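You operate a simulated robot arm through the tools that you are given. There is no shell and no other tool. Be economical: measure what you need, move in short steps, check, and stop when the job is done.

Carry out the task below with a simulated robot arm. There is one attempt and no reset: what you move stays moved.

TASK
Stand the pink and yellow bottles in the crate, caps pushed shut.
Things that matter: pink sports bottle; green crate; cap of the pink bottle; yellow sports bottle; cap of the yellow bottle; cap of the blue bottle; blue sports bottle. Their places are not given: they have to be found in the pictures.

It is judged by the outcome, as a careful person would: the job done as asked, and still so three seconds after it is handed in. It fails if anything else is knocked over, pushed out of place, dropped, spilled or broken.

THE ROBOT
A 6-joint arm with a two-finger parallel gripper, fixed in place. Base frame: the origin is at the foot of the arm, x ahead of it, y to its left, z up; the work surface is at about z = 748. Lengths are in mm, angles in rad, forces in N, time in s.
With the tool pointing down near the work surface it reaches from about 260 to 680 mm from the base axis. Its first joint turns from -1.152 to 1.152 rad. Payload 2.9 kg.
Tool frame: the origin (TCP) lies between the finger pads and is the grasp point; the fingertips stand 30 mm ahead of it; z points along the fingers, y is the line along which they close. The gripper opens to 110 mm. The fingers are 20 mm wide and 10 mm thick; the gripper's body (48 by 112 mm) begins 55 mm behind the TCP.
Orientation is that of the tool frame in the base frame, as a unit quaternion [w, x, y, z]. With the fingers straight down and closing along the base's y, the tool's x points along the base's -x, its y along +y and its z along -z.

THE INTERFACE
- The arm moves only by the tool nudge_tool. Its argument "series" is text: rows parted by semicolons, each of 7 numbers parted by spaces: the shift along the tool's x, y, z in cm, then the turn, a rotation vector about the tool's x, y, z in rad, then the opening in per cent of the stroke, from 0 (shut) to 100 (fully open). In form: tx ty tz rx ry rz grip; .... A call has 1 to 10 rows; each row shifts and turns the commanded pose from where the row before left it, along the tool's axes as they then stand. A row lasts 0.2 s, in which the tool goes at most 50 mm and 0.15 rad; a call with a longer step from one row to the next is refused whole, and so is a gripper value outside its range. A pose out of reach is approached as far as the arm can. The call stops where the force on the tool passes 70 N (or 10 N more than at its start, if that is more) or the arm is blocked; 0.2 s more then pass. The fingers move at their own pace (about 108 mm/s each) and stop on an object; they squeeze with about 34 N. The grip force told is the motor's: it shows also when the fingers shut on nothing. Time passes only in rows, and 0.2 s behind the last, so rows that do not move let the fingers close. It gives the time, the measured TCP pose, the force on the tool (base axes), the opening and the grip force at its end, in the units of the frame above (readings bear some noise), and new pictures: "show" is both (left out), scene, wrist or none.
- Cameras (640 x 400 px; columns grow to the right, rows downward): "scene" is fixed at [66.4, 430.2, 1378]; the picture's right is [-0.82, -0.57, 0.00], its down [-0.35, 0.51, -0.78] and it looks along [0.44, -0.64, -0.62] (base axes); focal length 372 px, centre (320, 200). "wrist" rides on the gripper at [-36, 0, -57] in the tool frame; the picture's right is [0.00, -1.00, 0.00], its down [0.97, 0.00, -0.24] and it looks along [0.24, 0.00, 0.97] (tool axes); focal length 218 px, centre (320, 200).
- point_at(camera, pixels): there is no depth. For up to 12 entries [column, row, z] of the newest picture of that camera ("zoom" is the newest enlarged one), the place [x, y] in the base frame at which the ray of that pixel passes the height z, good to about 3 mm. No time passes.
- inspect(camera, box): a new picture of the part [left, top, right, bottom] of that camera's present view, enlarged. No time passes.
- finish_job(): hands the job in; it is judged then, once.

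Work in short steps. Measure before you move; look again where a grasp or a placing could have gone wrong, and mend it. You have 80 turns and 120 pictures in all, the two below and enlarged ones among them. Open the gripper and draw the arm clear of the work before you hand the job in, unless the task says otherwise; then end with one line.

The tools are called after "Request:" as name(argument=value, ...) on one line, values as JSON. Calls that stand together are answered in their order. nudge_tool: Moves the arm, as the interface text tells. Its arguments: {"type":"object","properties":{"series":{"type":"string"},"show":{"type":"string","enum":["both","scene","wrist","none"]}},"required":["series"]} The other tools are called the same way: point_at (camera, pixels) gives the place at which the rays of pixels pass given heights; inspect (camera, box) takes an enlarged picture of a part of a camera's view; finish_job () hands the job in.

At the start:

```text
time: 0.0
eef_pos: [465.3, 212.9, 1043.1]
tcp_rot: [0.0, 0.0, 1.0, 0.0]
force: [0.2, 0.0, -0.5]
gripper_width: 109.9
grasp_force: 0.0
```

scene: 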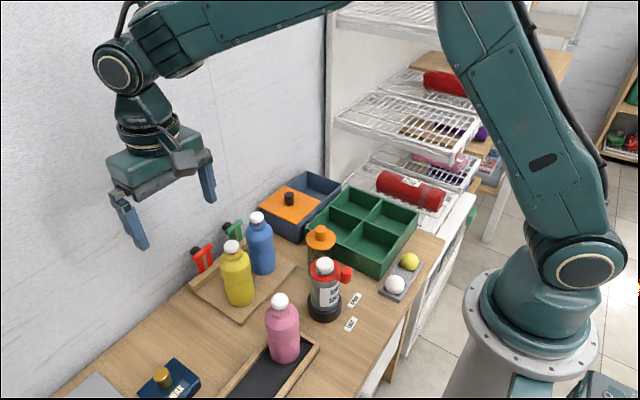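
wrist: 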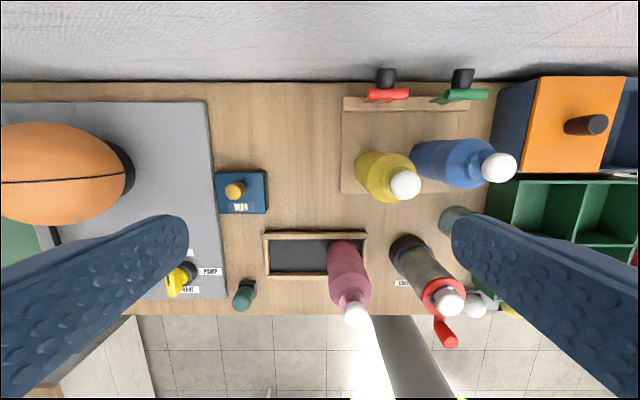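

I start by looking closely at the bottles, caps and crate.

Request:
inspect(camera="scene", box=[180, 170, 440, 390])

Request:
inspect(camera="wrist", box=[320, 60, 640, 340])

Request:
point_at(camera="scene", pixels=[[285, 358, 750], [279, 297, 920], [240, 303, 755], [232, 244, 920], [263, 271, 755], [257, 213, 920], [352, 186, 800], [419, 227, 800], [378, 277, 750], [308, 226, 800], [363, 223, 800], [322, 318, 750]])

```text
1.82 times, centred on (310, 280) of scene
```

zoom: 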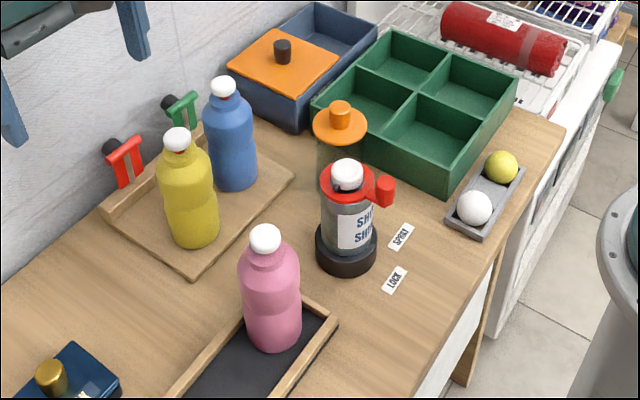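

```text
1.43 times, centred on (480, 200) of wrist
```

zoom: 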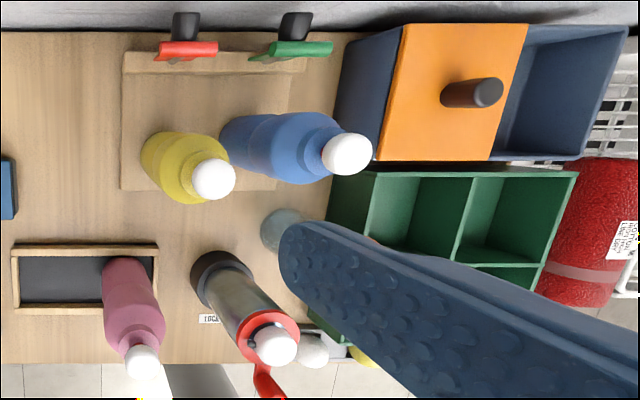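

```text
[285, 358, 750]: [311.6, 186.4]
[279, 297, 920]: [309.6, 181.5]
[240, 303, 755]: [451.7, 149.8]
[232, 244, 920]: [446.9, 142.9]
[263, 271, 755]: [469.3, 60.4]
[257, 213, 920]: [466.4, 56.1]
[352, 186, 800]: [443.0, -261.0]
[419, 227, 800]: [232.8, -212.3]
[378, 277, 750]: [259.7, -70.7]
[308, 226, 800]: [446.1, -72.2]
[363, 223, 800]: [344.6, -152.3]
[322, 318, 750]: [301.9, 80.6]
```

Now the caps, tightly.

Request:
inspect(camera="scene", box=[210, 200, 300, 256])

Request:
inspect(camera="scene", box=[240, 285, 350, 375])

Request:
inspect(camera="wrist", box=[320, 130, 530, 340])

```text
7.11 times, centred on (255, 228) of scene
```

zoom: 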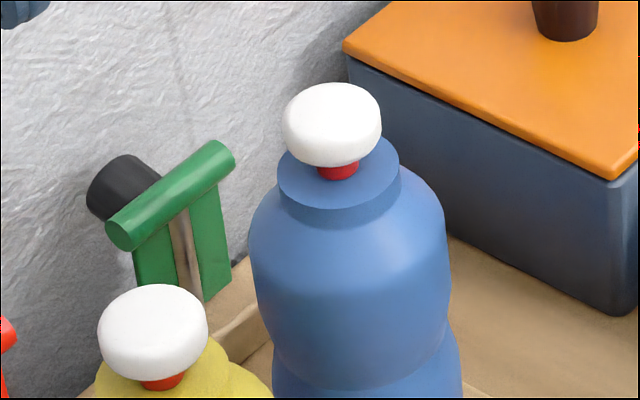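

```text
4.44 times, centred on (295, 330) of scene
```

zoom: 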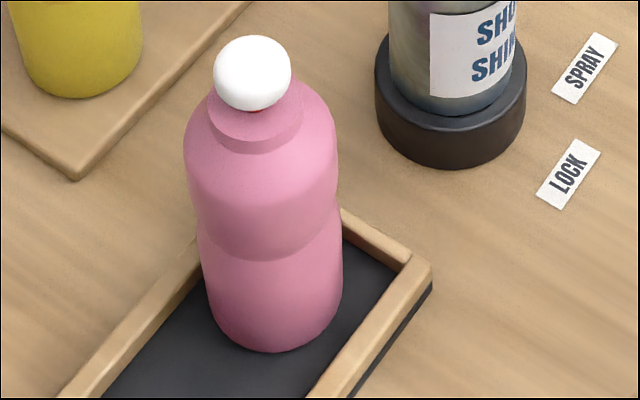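

```text
1.90 times, centred on (425, 235) of wrist
```

zoom: 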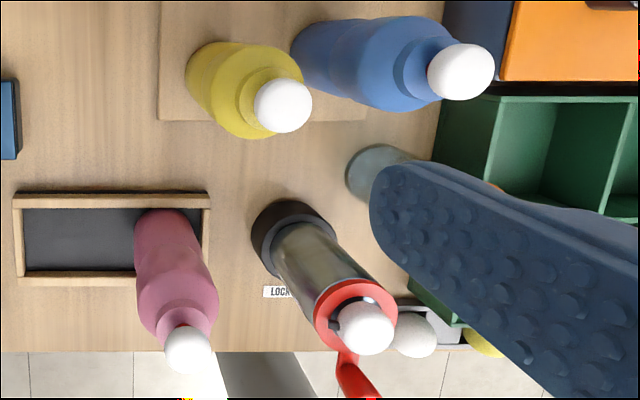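

Red stems show on blue and yellow; pink is unclear. I triangulate cap heights from both cameras.

Request:
point_at(camera="scene", pixels=[[231.7, 246, 920], [231.7, 246, 960], [279.5, 301, 920], [279.5, 301, 960], [256.5, 217, 920], [256.5, 217, 960], [320, 231, 900], [320, 231, 960]])

Request:
point_at(camera="wrist", pixels=[[404, 185, 920], [404, 185, 960], [355, 314, 920], [355, 314, 960], [498, 167, 920], [498, 167, 960], [505, 185, 800], [518, 180, 800], [487, 225, 800]])

```text
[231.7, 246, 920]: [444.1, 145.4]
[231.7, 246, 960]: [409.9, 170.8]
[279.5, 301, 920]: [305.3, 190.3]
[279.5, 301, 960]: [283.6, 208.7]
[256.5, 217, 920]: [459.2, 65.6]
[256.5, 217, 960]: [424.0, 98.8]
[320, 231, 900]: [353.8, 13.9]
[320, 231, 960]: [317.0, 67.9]
```

```text
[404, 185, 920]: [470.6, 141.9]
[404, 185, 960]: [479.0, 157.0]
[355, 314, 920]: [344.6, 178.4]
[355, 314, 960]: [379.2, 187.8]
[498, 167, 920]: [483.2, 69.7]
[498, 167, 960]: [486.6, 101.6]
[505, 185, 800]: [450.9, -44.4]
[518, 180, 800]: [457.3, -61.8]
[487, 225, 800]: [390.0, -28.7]
```

Yellow cap sits about (465,131,895), pink about (320,175,892), blue about (481,48,895). Move above yellow and begin turning the wrist to close along x.

Request:
nudge_tool(series="0 -4.1 0 0 0 0 100; 0 -4.1 0 0 0 0 100; 0 0 0 0 0 -0.15 100; 0 0 0 0 0 -0.15 100; 0 0 0 0 0 -0.15 100; 0 0 0 0 0 -0.15 100; 0 0 0 0 0 -0.15 100; 0 0 0 0 0 -0.15 100; 0 0 0 0 0 -0.15 100; 0 0 0 0 0 -0.15 100", show="none")

Request:
nudge_tool(series="0 0 0 0 0 -0.15 50; 0 0 0 0 0 -0.15 0; 0 0 0 0 0 -0.0708 0; 0 0 0 0 0 0 0; 0 0 0 0 0 0 0")

```text
time: 2.2
eef_pos: [464.0, 130.1, 1041.3]
tcp_rot: [-0.001, -0.566, 0.824, -0.001]
force: [0.2, 0.4, 0.4]
gripper_width: 109.9
grasp_force: 0.0
```

```text
time: 3.4
eef_pos: [464.7, 131.2, 1042.6]
tcp_rot: [0.0, -0.707, 0.707, 0.0]
force: [0.8, -0.1, -0.4]
gripper_width: 0.2
grasp_force: 33.9
```

scene: 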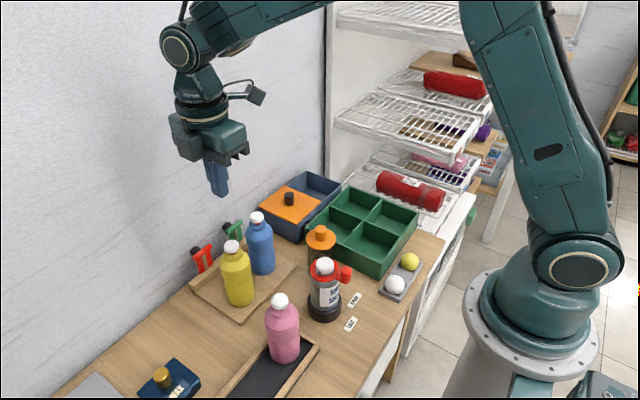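
wrist: 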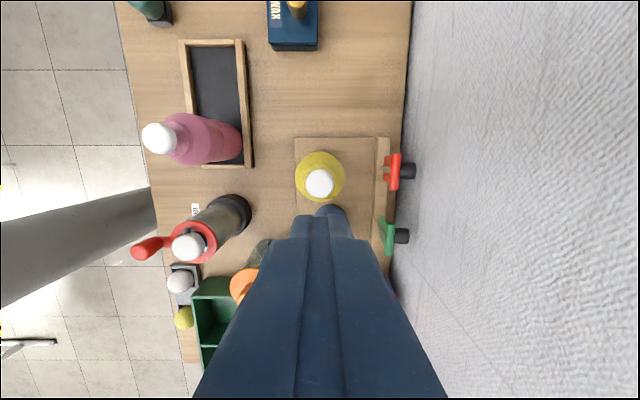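

Request:
point_at(camera="wrist", pixels=[[320, 184, 895], [320, 177, 860], [296, 177, 850], [344, 177, 850], [320, 152, 850], [158, 138, 892], [241, 142, 760]])

Request:
inspect(camera="wrist", box=[270, 130, 370, 230])

Request:
inspect(camera="scene", box=[180, 170, 300, 320])

```text
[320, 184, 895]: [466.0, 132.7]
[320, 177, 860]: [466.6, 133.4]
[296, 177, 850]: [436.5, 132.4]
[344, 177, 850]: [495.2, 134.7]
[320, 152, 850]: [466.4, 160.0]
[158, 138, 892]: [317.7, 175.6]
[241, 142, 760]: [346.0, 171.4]
```

```text
4.00 times, centred on (320, 180) of wrist
```

zoom: 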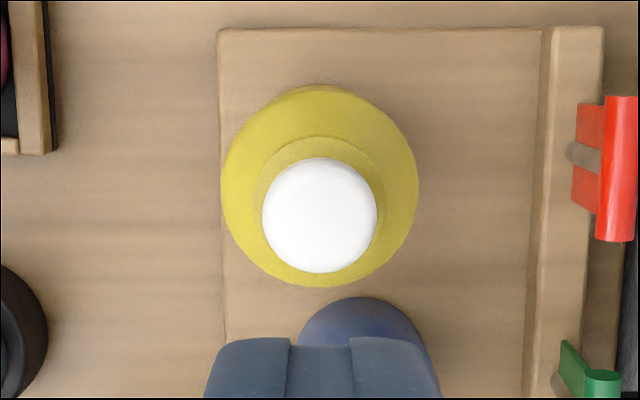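

```text
2.67 times, centred on (240, 245) of scene
```

zoom: 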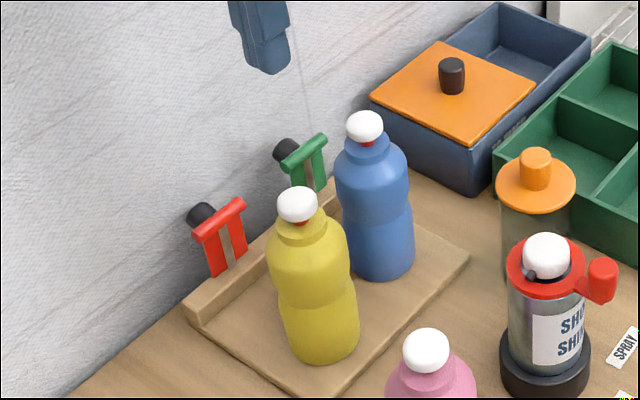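

Bottle is centred at (466,133), about 59 mm across. Lower closed fingertips towards the cap.

Request:
nudge_tool(series="-0.15 -0.1 4 0 0 0 0; 0 0 3.5 0 0 0 0; 0 0 1.5 0 0 0 0; 0 0 0.5 0 0 0 0; 0 0 0.3 0 0 0 0; 0 0 0.3 0 0 0 0; 0 0 0 0 0 0 0")

```text
time: 5.0
eef_pos: [465.9, 130.1, 942.0]
tcp_rot: [0.0, -0.706, 0.708, 0.0]
force: [-0.3, 0.2, -0.6]
gripper_width: 0.1
grasp_force: 33.7
```

scene: 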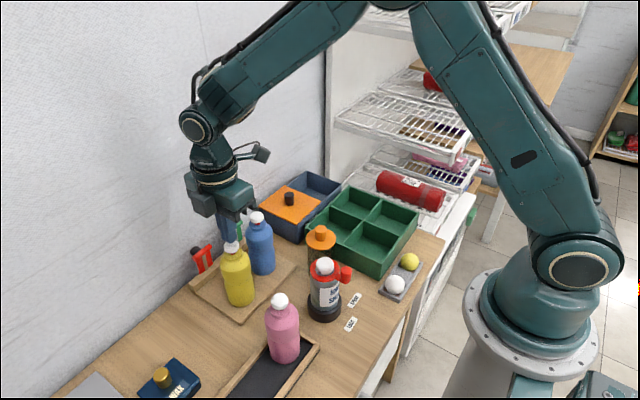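
wrist: 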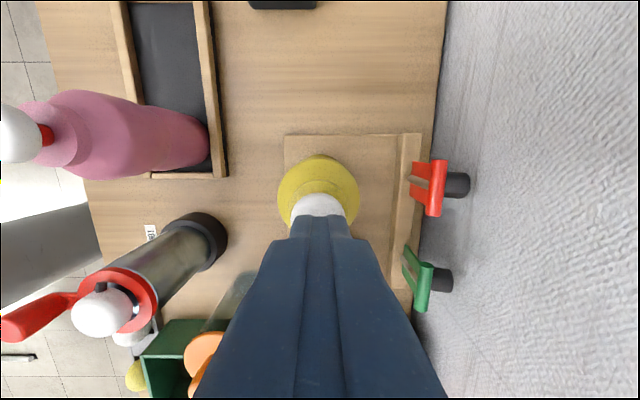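

Pink's red stem is visible too, so all are open. Continue down gently until force rises.

Request:
nudge_tool(series="-0.2 0 0.3 0 0 0 0; 0 0 0.3 0 0 0 0; 0 0 0.2 0 0 0 0; 0 0 0.2 0 0 0 0; 0 0 0.2 0 0 0 0", show="none")

```text
time: 6.2
eef_pos: [467.2, 135.3, 928.7]
tcp_rot: [0.0, -0.707, 0.707, 0.0]
force: [0.4, -0.1, 2.1]
gripper_width: 0.0
grasp_force: 34.3
```

Request:
nudge_tool(series="0 0 0.2 0 0 0 0; 0 0 0.2 0 0 0 0; 0 0 0.2 0 0 0 0")

Request:
inspect(camera="scene", box=[205, 205, 285, 315])

```text
time: 7.0
eef_pos: [465.5, 134.2, 923.3]
tcp_rot: [0.0, -0.706, 0.708, 0.0]
force: [-0.9, 0.6, 0.1]
gripper_width: 0.0
grasp_force: 33.8
```

scene: 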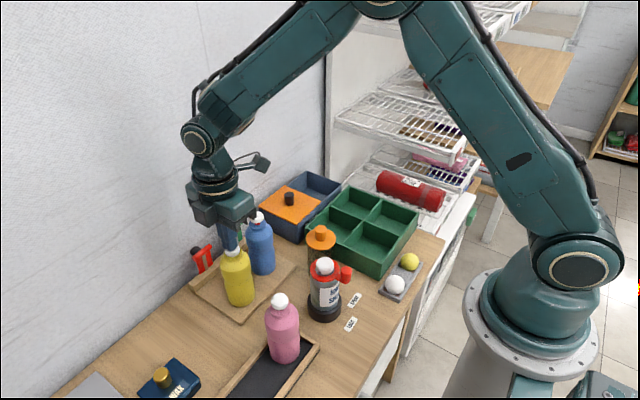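
wrist: 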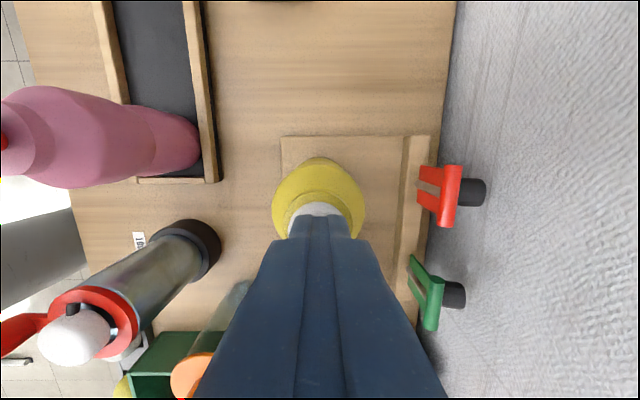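

```text
3.64 times, centred on (245, 260) of scene
```

zoom: 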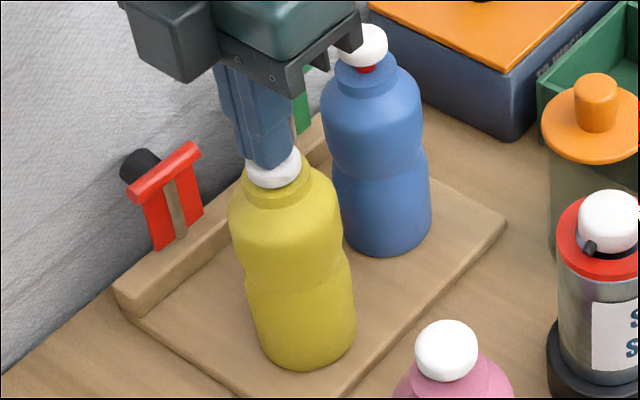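

Tip is on the cap. Push further.

Request:
nudge_tool(series="0 0 0.2 0 0 0 0; 0 0 0.2 0 0 0 0; 0 0 0.2 0 0 0 0", show="none")

Request:
inspect(camera="scene", box=[205, 205, 285, 315])

```text
time: 7.8
eef_pos: [465.7, 133.5, 917.8]
tcp_rot: [0.001, -0.706, 0.708, -0.001]
force: [-4.0, -0.7, 22.3]
gripper_width: 0.1
grasp_force: 33.6
```

```text
3.64 times, centred on (245, 260) of scene
```

zoom: 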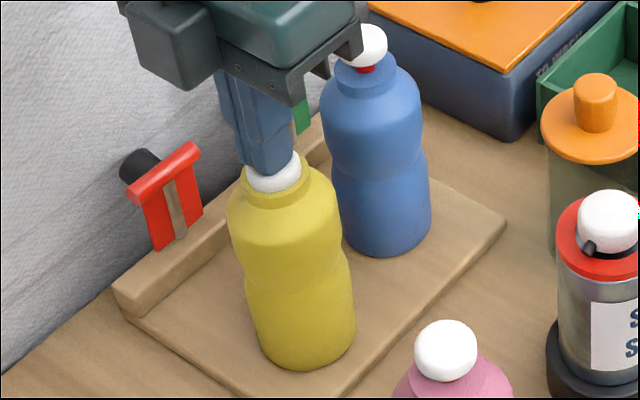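

Force 22 N; push a bit more to be sure it seats.

Request:
nudge_tool(series="0 0 0.15 0 0 0 0; 0 0 0.15 0 0 0 0; 0 0 0.15 0 0 0 0", show="none")

Request:
inspect(camera="scene", box=[205, 205, 285, 315])

```text
time: 8.6
eef_pos: [468.1, 134.5, 916.5]
tcp_rot: [-0.002, 0.707, -0.707, 0.001]
force: [-8.1, -0.8, 38.6]
gripper_width: 0.1
grasp_force: 34.0
```

```text
3.64 times, centred on (245, 260) of scene
```

zoom: 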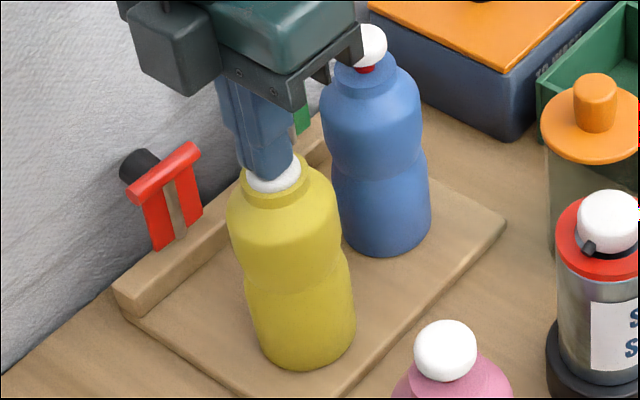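

Now raise and look at the cap.

Request:
nudge_tool(series="0 0 -1 0 0 0 0; 0 0 -3 0 0 0 0; 0 0 -3 0 0 0 0; 0 0 0 0 0 0 0", show="wrist")

Request:
inspect(camera="scene", box=[205, 205, 285, 255])

Request:
inspect(camera="wrist", box=[260, 130, 380, 250])

```text
time: 9.6
eef_pos: [466.6, 134.6, 982.6]
tcp_rot: [0.0, -0.706, 0.708, 0.0]
force: [0.1, -0.6, -0.1]
gripper_width: 0.0
grasp_force: 33.7
```

wrist: 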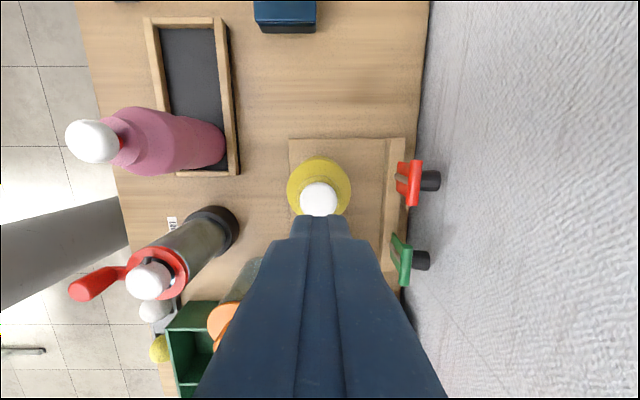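

```text
8.00 times, centred on (245, 230) of scene
```

zoom: 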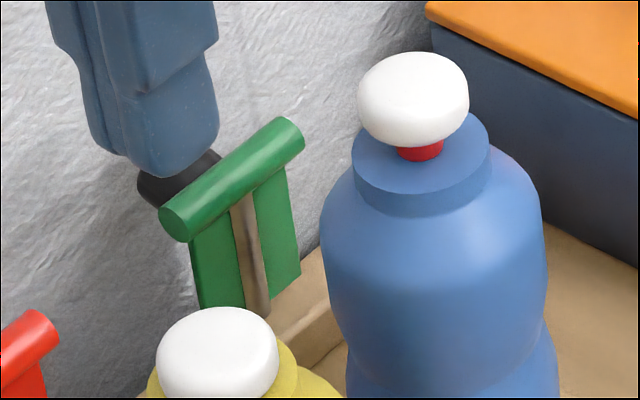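

```text
3.33 times, centred on (320, 190) of wrist
```

zoom: 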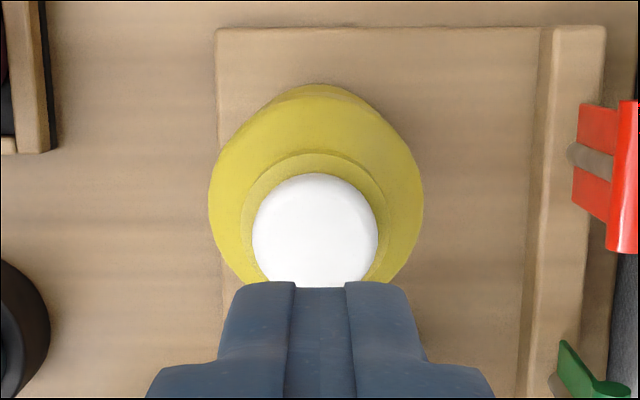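

Request:
inspect(camera="scene", box=[200, 225, 270, 275])

```text
8.00 times, centred on (235, 250) of scene
```

zoom: 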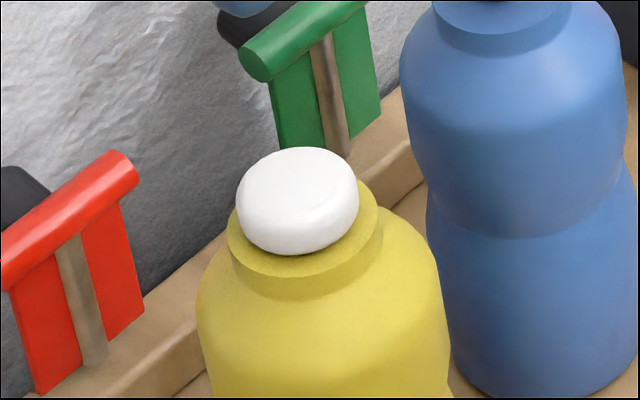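

Yellow cap is seated (top about z 886). Open and descend around the bottle to TCP z≈842.

Request:
nudge_tool(series="0 0 0 0 0 0 100; 0 0 0 0 0 0 100; 0 0 0 0 0 0 100; 0 0 4 0 0 0 100; 0 0 4 0 0 0 100; 0 0 3 0 0 0 100; 0 0 2 0 0 0 100; 0 0 1 0 0 0 100; 0 0 0 0 0 0 100")

```text
time: 11.6
eef_pos: [466.8, 133.4, 841.5]
tcp_rot: [0.0, -0.707, 0.707, 0.0]
force: [0.6, -1.0, -0.3]
gripper_width: 109.8
grasp_force: 0.1
```

scene: 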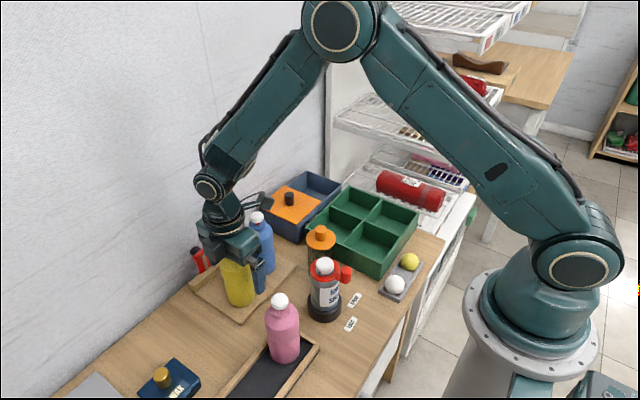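
wrist: 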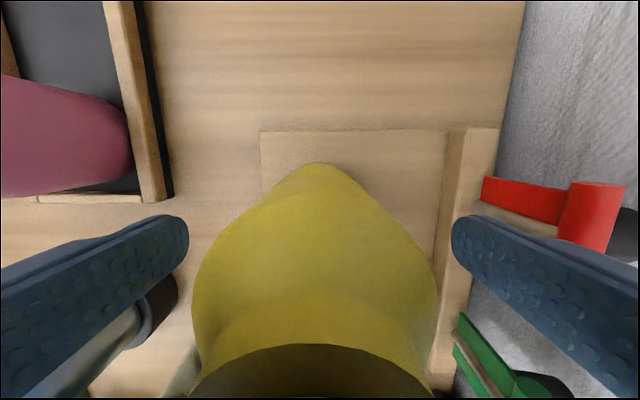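

Centred and clear. Close.

Request:
nudge_tool(series="0 0 0 0 0 0 60; 0 0 0 0 0 0 45; 0 0 0 0 0 0 40; 0 0 0 0 0 0 40; 0 0 0 0 0 0 40")

```text
time: 12.8
eef_pos: [465.6, 134.4, 842.3]
tcp_rot: [0.0, -0.706, 0.708, 0.0]
force: [-0.7, -1.0, 0.3]
gripper_width: 55.3
grasp_force: 34.5
```

scene: 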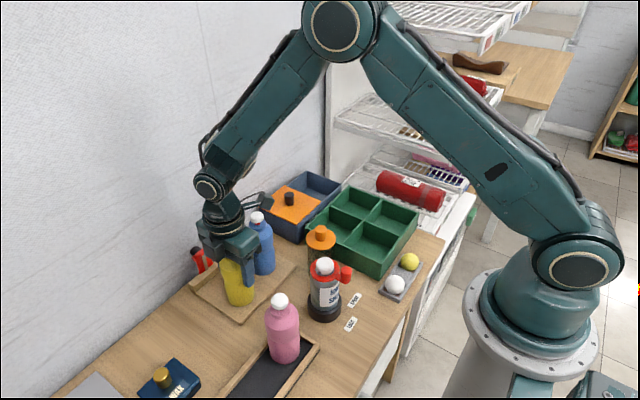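
wrist: 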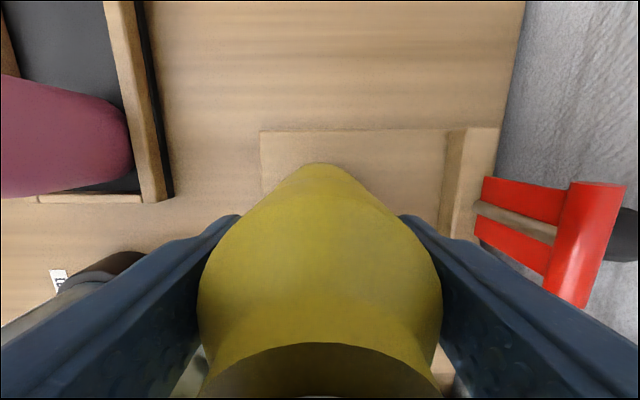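

Held (55 mm). Lift straight up.

Request:
nudge_tool(series="0 0 -1 0 0 0 38; 0 0 -3 0 0 0 38; 0 0 -4 0 0 0 38; 0 0 -4 0 0 0 38; 0 0 -4 0 0 0 38; 0 0 -4 0 0 0 38; 0 0 -2 0 0 0 38; 0 0 0 0 0 0 38")

Request:
inspect(camera="scene", box=[240, 160, 460, 300])

```text
time: 14.6
eef_pos: [466.0, 133.8, 1063.3]
tcp_rot: [0.0, -0.707, 0.707, 0.0]
force: [0.7, 0.1, -4.1]
gripper_width: 55.5
grasp_force: 33.7
```

scene: 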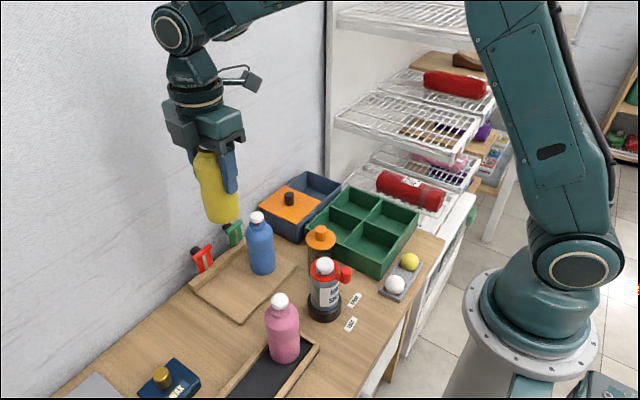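
wrist: 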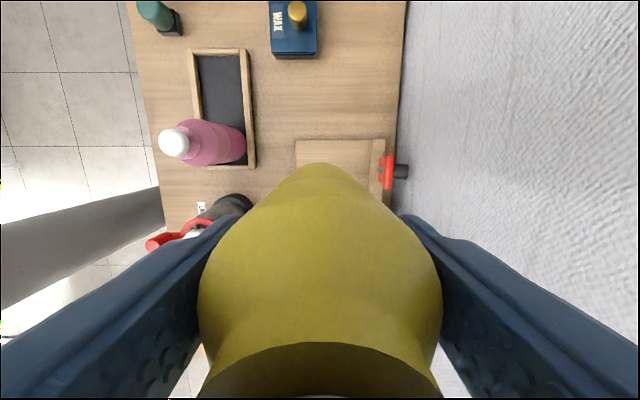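

```text
2.86 times, centred on (350, 230) of scene
```

zoom: 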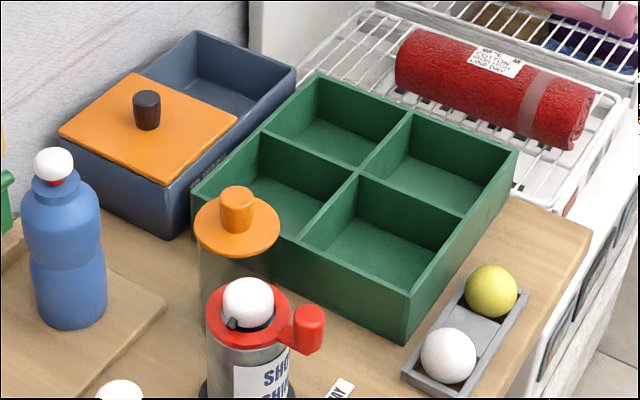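

Measure crate corners.

Request:
point_at(camera="zoom", pixels=[[403, 342, 748], [407, 292, 800], [407, 292, 810], [515, 151, 800], [317, 73, 800], [193, 187, 800], [358, 172, 800], [390, 245, 752], [290, 195, 752], [420, 175, 752], [237, 215, 900], [237, 190, 900]])

```text
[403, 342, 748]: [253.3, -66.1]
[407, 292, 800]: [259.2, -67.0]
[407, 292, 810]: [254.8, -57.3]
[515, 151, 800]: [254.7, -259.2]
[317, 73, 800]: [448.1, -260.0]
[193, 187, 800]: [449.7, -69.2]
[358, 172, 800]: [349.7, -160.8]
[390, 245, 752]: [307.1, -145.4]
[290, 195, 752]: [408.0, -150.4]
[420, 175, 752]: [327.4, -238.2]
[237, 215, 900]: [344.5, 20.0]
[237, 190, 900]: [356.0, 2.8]
```

Crate spans x 255–449, y −67…−260; near cells are centred at (400,−116) and (304,−116). Carry yellow over to (400,−116), staying high.

Request:
nudge_tool(series="3 0.8 0 0 0 0 38; 4 1.1 0 0 0 0 38; 4 1.1 0 0 0 0 38; 4 1.1 0 0 0 0 38; 4 1.1 0 0 0 0 38; 3.5 0.8 0 0 0 0 38; 2.5 0.6 0 0 0 0 38; 0 0 0 0 0 0 38")

```text
time: 16.4
eef_pos: [398.1, -115.7, 1062.4]
tcp_rot: [0.0, -0.706, 0.708, 0.001]
force: [1.0, -0.2, -3.4]
gripper_width: 55.1
grasp_force: 34.4
```

scene: 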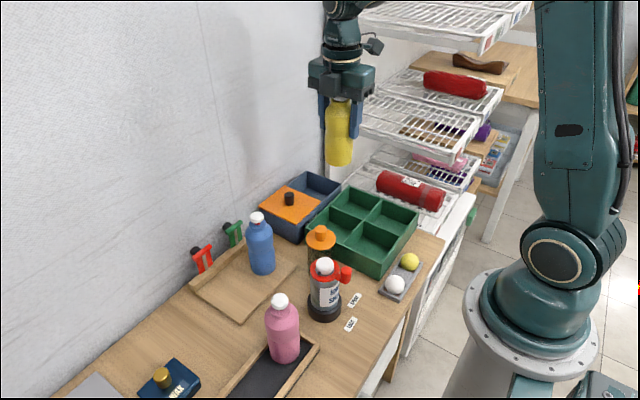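
wrist: 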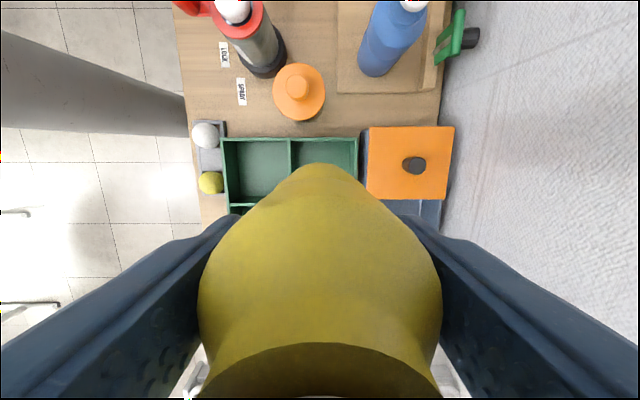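

Cross-check the crate from above.

Request:
point_at(camera="wrist", pixels=[[222, 140, 800], [289, 140, 800], [357, 138, 800], [232, 205, 800], [365, 128, 800], [299, 92, 870]])

```text
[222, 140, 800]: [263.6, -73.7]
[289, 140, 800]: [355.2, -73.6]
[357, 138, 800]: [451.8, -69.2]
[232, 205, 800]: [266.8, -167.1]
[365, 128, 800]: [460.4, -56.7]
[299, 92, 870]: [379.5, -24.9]
```

Cell centre is about (402,−117). Descend to just above the floor.

Request:
nudge_tool(series="0.1 -0.4 3 0 0 0 38; 0 0 4 0 0 0 38; 0 0 4 0 0 0 38; 0 0 4 0 0 0 38; 0 0 3 0 0 0 38; 0 0 2 0 0 0 38; 0 0 1 0 0 0 38; 0 0 0 0 0 0 38")

Request:
inspect(camera="scene", box=[260, 130, 440, 280])

```text
time: 18.2
eef_pos: [404.5, -116.2, 852.7]
tcp_rot: [0.001, -0.706, 0.708, 0.0]
force: [0.2, 0.8, -3.4]
gripper_width: 55.0
grasp_force: 33.6
```

scene: 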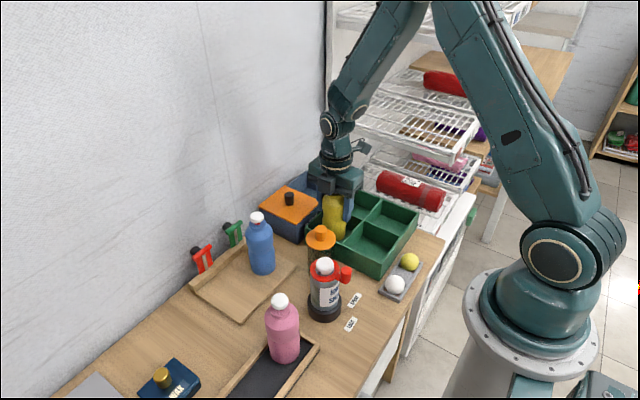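
wrist: 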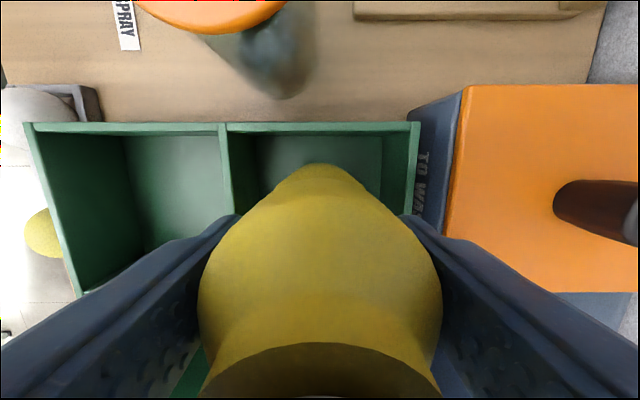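

```text
2.67 times, centred on (350, 205) of scene
```

zoom: 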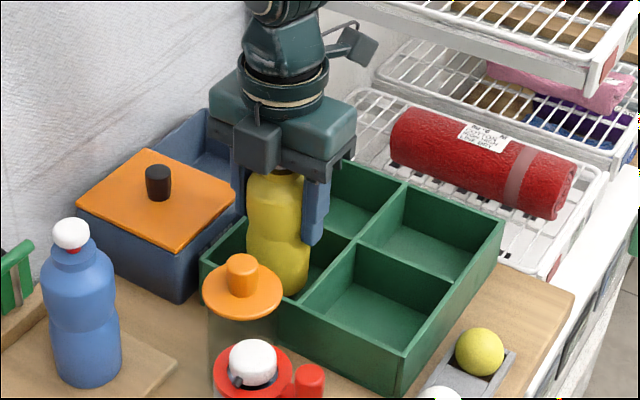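

Well centred in the cell with fingers clear of the box. Lower slowly to contact.

Request:
nudge_tool(series="0 0 0.4 0 0 0 38; 0 0 0.3 0 0 0 38; 0 0 0.3 0 0 0 38; 0 0 0 0 0 0 38", show="none")

```text
time: 19.2
eef_pos: [404.0, -116.2, 842.8]
tcp_rot: [0.0, -0.707, 0.707, 0.001]
force: [0.2, 0.1, -4.1]
gripper_width: 55.3
grasp_force: 33.3
```

Request:
nudge_tool(series="0 0 0.2 0 0 0 38; 0 0 0.2 0 0 0 38; 0 0 0 0 0 0 38", show="none")

```text
time: 20.0
eef_pos: [404.2, -116.6, 838.4]
tcp_rot: [0.0, -0.707, 0.707, 0.001]
force: [0.0, -1.0, -4.0]
gripper_width: 55.2
grasp_force: 34.0
```

Request:
nudge_tool(series="0 0 0.2 0 0 0 38; 0 0 0.2 0 0 0 38; 0 0 0 0 0 0 38", show="wrist")

```text
time: 20.8
eef_pos: [404.0, -116.9, 834.3]
tcp_rot: [0.0, -0.706, 0.708, -0.001]
force: [-1.8, -0.4, 12.6]
gripper_width: 54.9
grasp_force: 33.9
```

wrist: 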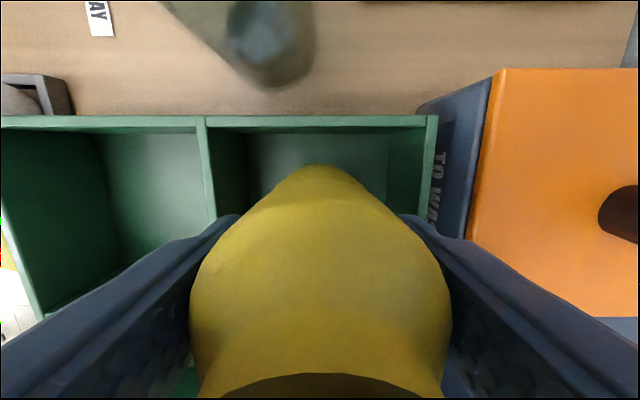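

Bottle is on the floor (12.6 N). Ease and open to ~75 mm, then rise.

Request:
nudge_tool(series="0 0 -0.15 0 0 0 38; 0 0 0 0 0 0 55; 0 0 0 0 0 0 68; 0 0 0 0 0 0 68; 0 0 0 0 0 0 68", show="wrist")

Request:
nudge_tool(series="0 0 -1 0 0 0 68; 0 0 -2 0 0 0 68; 0 0 -4 0 0 0 68; 0 0 -4 0 0 0 68; 0 0 -4 0 0 0 68; 0 0 -4 0 0 0 68; 0 0 -3 0 0 0 68; 0 0 0 0 0 0 68")

Request:
inspect(camera="scene", box=[260, 150, 440, 280])

```text
time: 22.0
eef_pos: [403.5, -116.2, 836.3]
tcp_rot: [0.0, -0.706, 0.708, 0.0]
force: [-1.0, 0.5, 0.9]
gripper_width: 74.7
grasp_force: 0.0
```

wrist: 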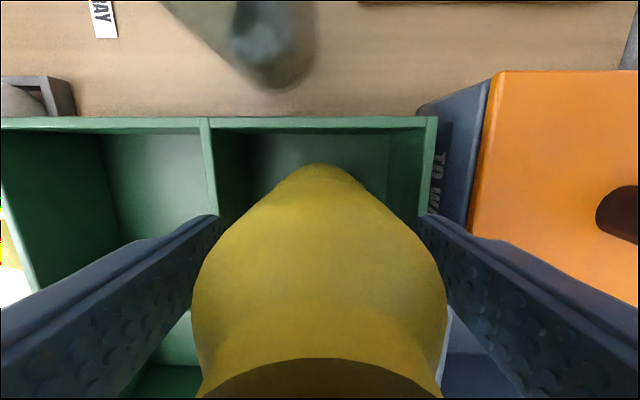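

```text
time: 23.8
eef_pos: [402.5, -116.7, 1056.7]
tcp_rot: [0.0, -0.707, 0.708, 0.001]
force: [0.5, 0.7, -0.3]
gripper_width: 74.8
grasp_force: 0.0
```

scene: 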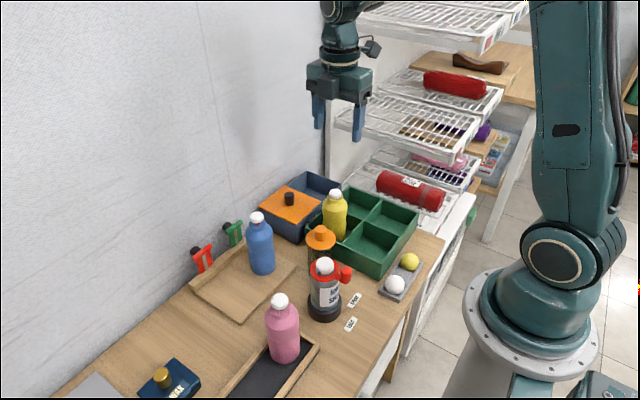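
wrist: 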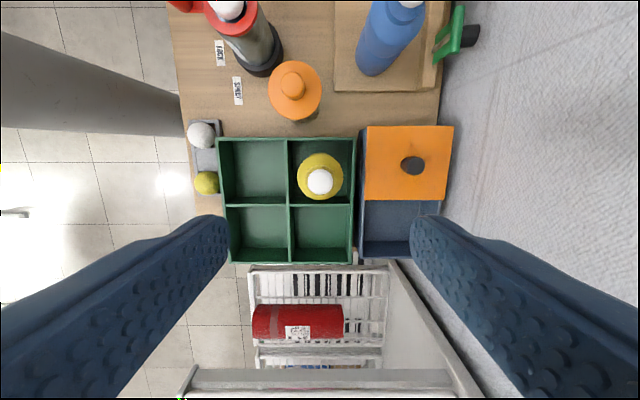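

```text
3.08 times, centred on (350, 215) of scene
```

zoom: 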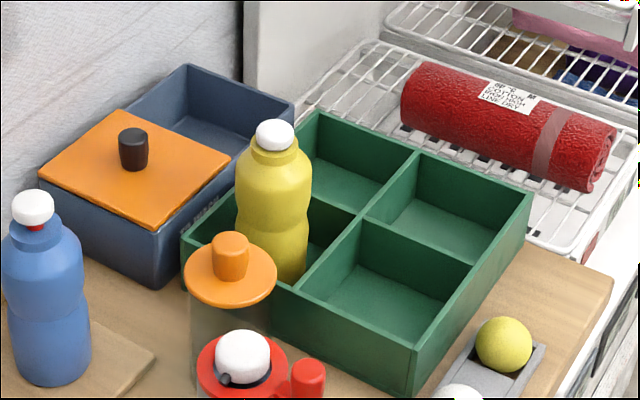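

Yellow stands in its cell, cap shut. Move above pink with fingers shut.

Request:
nudge_tool(series="-3 0.8 0 0 0 0 40; -4 1.2 0 0 0 0 0; -4 1.2 0 0 0 0 0; -4 1.2 0 0 0 0 0; -4 1.2 0 0 0 0 0; -4 1.2 0 0 0 0 0; -4 1.2 0 0 0 0 0; -2.1 0.4 0 0 0 0 0; 0 0 0 0 0 0 0")

Request:
inspect(camera="wrist", box=[260, 120, 380, 240])

```text
time: 25.8
eef_pos: [319.5, 174.3, 1057.0]
tcp_rot: [0.0, -0.707, 0.708, 0.0]
force: [-0.2, 0.3, 0.1]
gripper_width: 0.1
grasp_force: 33.5
```

scene: 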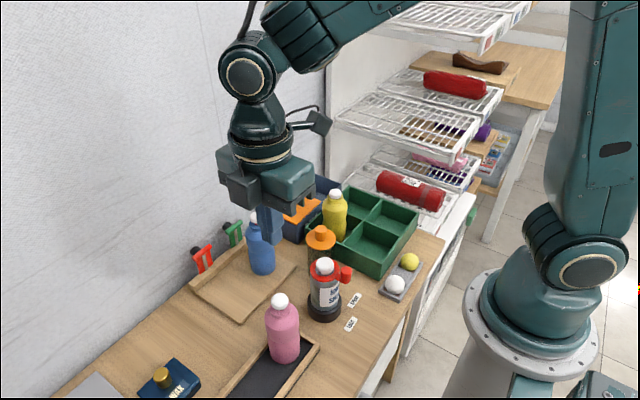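
wrist: 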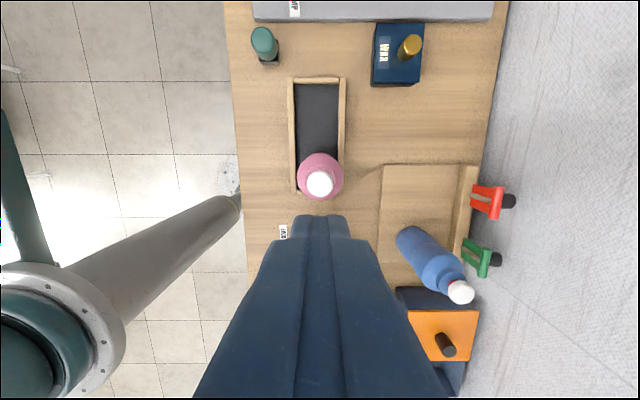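

```text
3.33 times, centred on (320, 180) of wrist
```

zoom: 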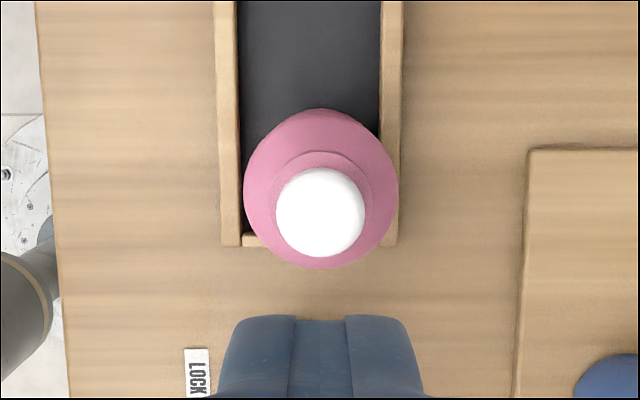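

Request:
point_at(camera="wrist", pixels=[[320, 183.5, 893], [320, 176, 850], [297, 176, 845], [344, 176, 845]])

```text
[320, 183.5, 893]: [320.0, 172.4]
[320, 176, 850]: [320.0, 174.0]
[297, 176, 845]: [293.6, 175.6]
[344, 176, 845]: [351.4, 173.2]
```

Pink is centred at (321,174). Descend to just above the cap.

Request:
nudge_tool(series="0 -0.1 4 0 0 0 0; 0 0 4 0 0 0 0; 0 0 3 0 0 0 0; 0 0 1 0 0 0 0; 0 0 0.3 0 0 0 0; 0 0 0.2 0 0 0 0; 0 0 0 0 0 0 0", show="wrist")

Request:
inspect(camera="scene", box=[240, 260, 330, 370])

```text
time: 27.4
eef_pos: [321.3, 174.2, 931.6]
tcp_rot: [0.0, -0.706, 0.708, -0.001]
force: [0.6, -0.6, -0.2]
gripper_width: 0.0
grasp_force: 34.5
```

wrist: 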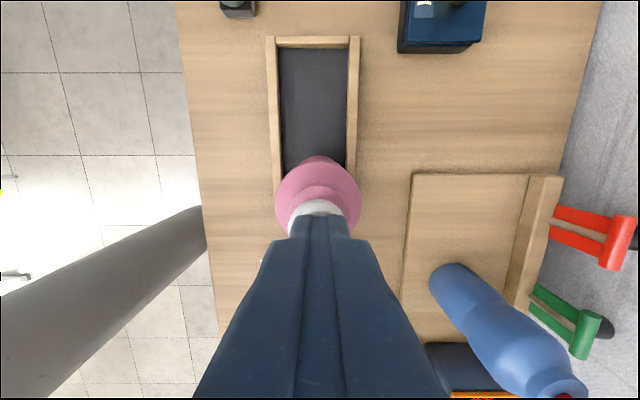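

```text
3.64 times, centred on (285, 315) of scene
```

zoom: 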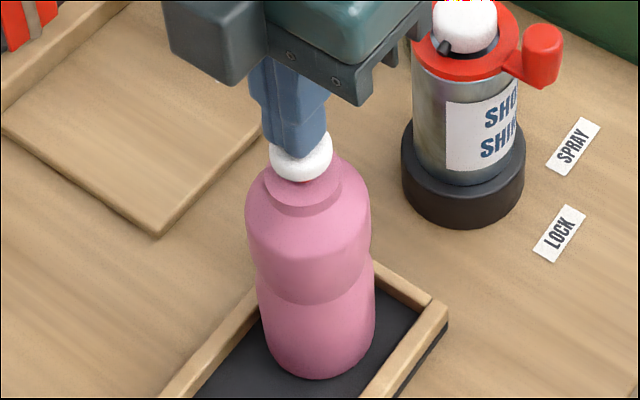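

Near the cap; push gently in 2 mm rows.

Request:
nudge_tool(series="0 0 0.3 0 0 0 0; 0 0 0.2 0 0 0 0; 0 0 0.2 0 0 0 0; 0 0 0.2 0 0 0 0; 0 0 0.2 0 0 0 0", show="none")

```text
time: 28.6
eef_pos: [321.8, 174.6, 919.2]
tcp_rot: [0.0, -0.706, 0.708, 0.0]
force: [-1.2, 0.5, 4.9]
gripper_width: 0.0
grasp_force: 34.5
```

Request:
nudge_tool(series="0 0 0.2 0 0 0 0; 0 0 0.2 0 0 0 0; 0 0 0.15 0 0 0 0", show="none")

Request:
inspect(camera="scene", box=[240, 260, 330, 370])

```text
time: 29.4
eef_pos: [321.5, 173.7, 914.7]
tcp_rot: [0.002, -0.706, 0.708, -0.001]
force: [-3.4, -1.2, 29.0]
gripper_width: 0.0
grasp_force: 33.3
```

```text
3.64 times, centred on (285, 315) of scene
```

zoom: 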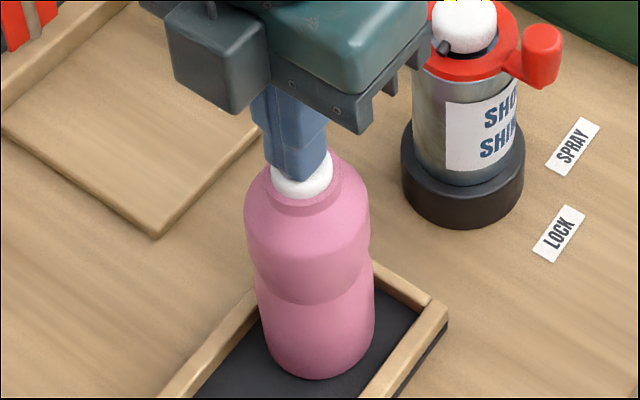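

Push up to ~40 N as with yellow, then rise and check.

Request:
nudge_tool(series="0 0 0.15 0 0 0 0; 0 0 0.1 0 0 0 0; 0 0 0 0 0 0 0", show="none")

Request:
nudge_tool(series="0 0 -1 0 0 0 0; 0 0 -3 0 0 0 0; 0 0 -3 0 0 0 0; 0 0 0 0 0 0 0", show="wrist")

Request:
inspect(camera="scene", box=[240, 280, 320, 330])

```text
time: 30.2
eef_pos: [321.2, 174.5, 912.9]
tcp_rot: [0.001, -0.706, 0.708, -0.001]
force: [-1.9, -3.2, 40.9]
gripper_width: 0.0
grasp_force: 33.9
```

```text
time: 31.2
eef_pos: [321.2, 175.0, 980.7]
tcp_rot: [-0.001, -0.707, 0.708, 0.001]
force: [0.1, -0.2, -0.5]
gripper_width: 0.0
grasp_force: 34.2
```

wrist: 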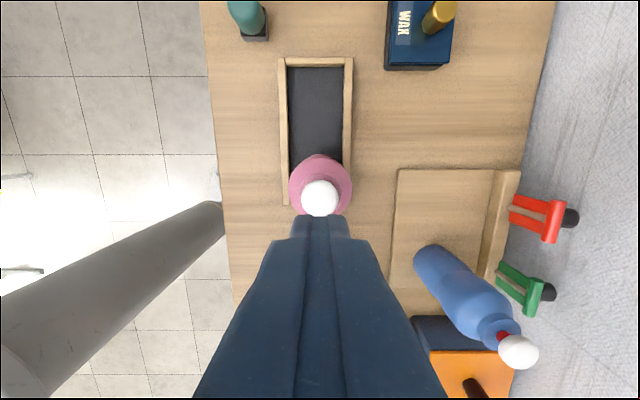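

```text
8.00 times, centred on (280, 305) of scene
```

zoom: 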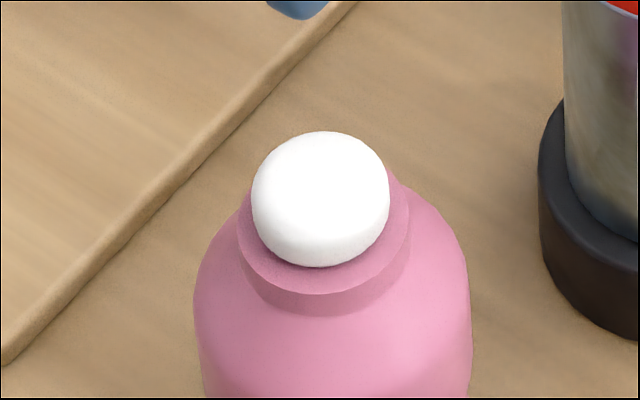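

Pink cap is shut. Open and descend around it to TCP z≈839.

Request:
nudge_tool(series="0 0 0 0 0 0 80; 0 0 0 0 0 0 100; 0 0 0 0 0 0 100; 0 0 4 0 0 0 100; 0 0 4 0 0 0 100; 0 0 3 0 0 0 100; 0 0 2 0 0 0 100; 0 0 1.1 0 0 0 100; 0 0 0 0 0 0 100")

```text
time: 33.2
eef_pos: [321.5, 175.0, 840.0]
tcp_rot: [0.001, -0.707, 0.708, -0.001]
force: [0.8, 0.0, -0.7]
gripper_width: 110.1
grasp_force: 0.0
```

scene: 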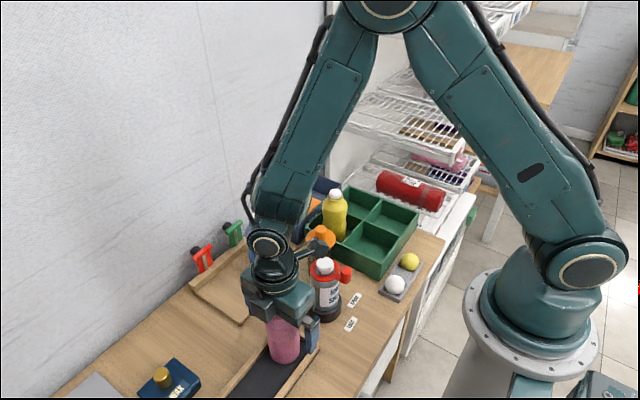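
wrist: 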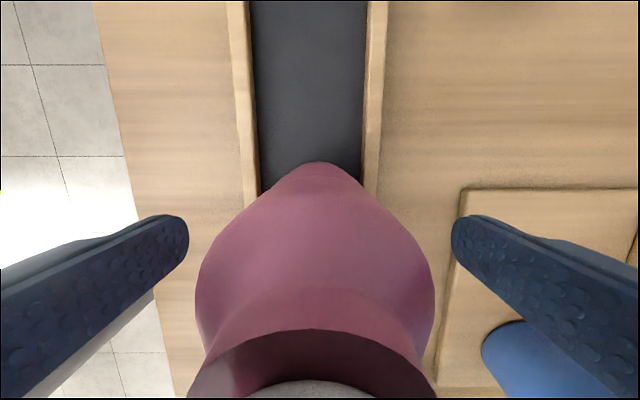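

Centred; close and lift.

Request:
nudge_tool(series="0 0 0 0 0 0 60; 0 0 0 0 0 0 42; 0 0 0 0 0 0 38; 0 0 0 0 0 0 38; 0 0 0 0 0 0 38", show="none")

Request:
nudge_tool(series="0 0 -1 0 0 0 38; 0 0 -3 0 0 0 38; 0 0 -4 0 0 0 38; 0 0 -4 0 0 0 38; 0 0 -4 0 0 0 38; 0 0 -4 0 0 0 38; 0 0 -2.5 0 0 0 38; 0 0 0 0 0 0 38")

```text
time: 34.4
eef_pos: [321.7, 173.9, 841.1]
tcp_rot: [0.0, -0.707, 0.707, 0.0]
force: [0.2, 1.0, 0.5]
gripper_width: 55.1
grasp_force: 34.1
```

```text
time: 36.2
eef_pos: [321.9, 174.5, 1064.9]
tcp_rot: [-0.001, -0.706, 0.708, 0.0]
force: [-0.1, -0.7, -4.3]
gripper_width: 55.1
grasp_force: 34.4
```

scene: 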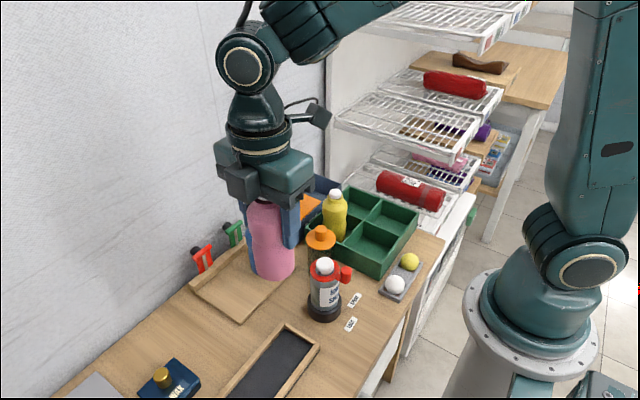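
wrist: 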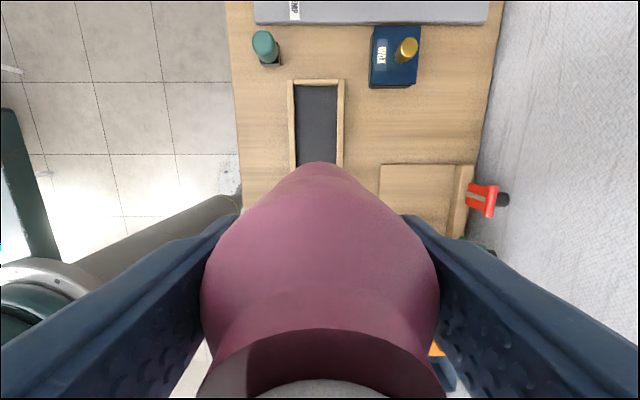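

Held. Carry to the (306,−116) cell.

Request:
nudge_tool(series="3 0.2 0 0 0 0 38; 4 0.2 0 0 0 0 38; 4 0.2 0 0 0 0 38; 4 0.2 0 0 0 0 38; 4 0.2 0 0 0 0 38; 4 0.2 0 0 0 0 38; 4 0.2 0 0 0 0 38; 2.1 0.2 0 0 0 0 38; 0 0 0 0 0 0 38")

```text
time: 38.2
eef_pos: [304.4, -115.6, 1066.0]
tcp_rot: [0.0, -0.707, 0.707, -0.001]
force: [0.5, 0.0, -4.5]
gripper_width: 55.0
grasp_force: 33.7
```

scene: 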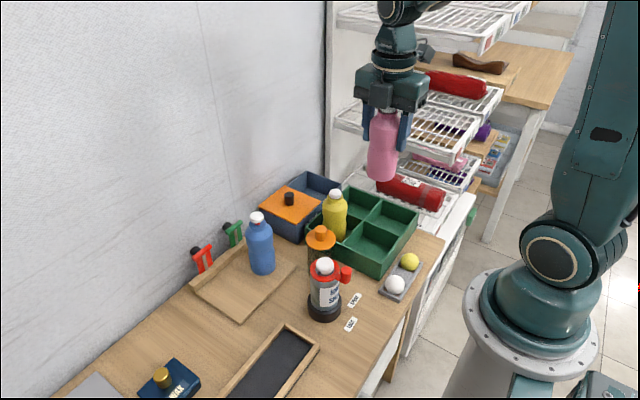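
wrist: 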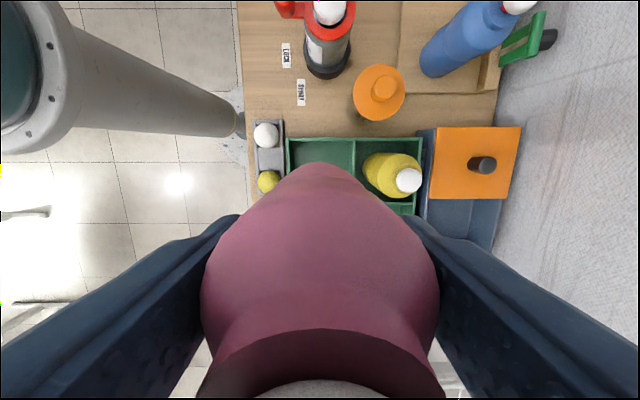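

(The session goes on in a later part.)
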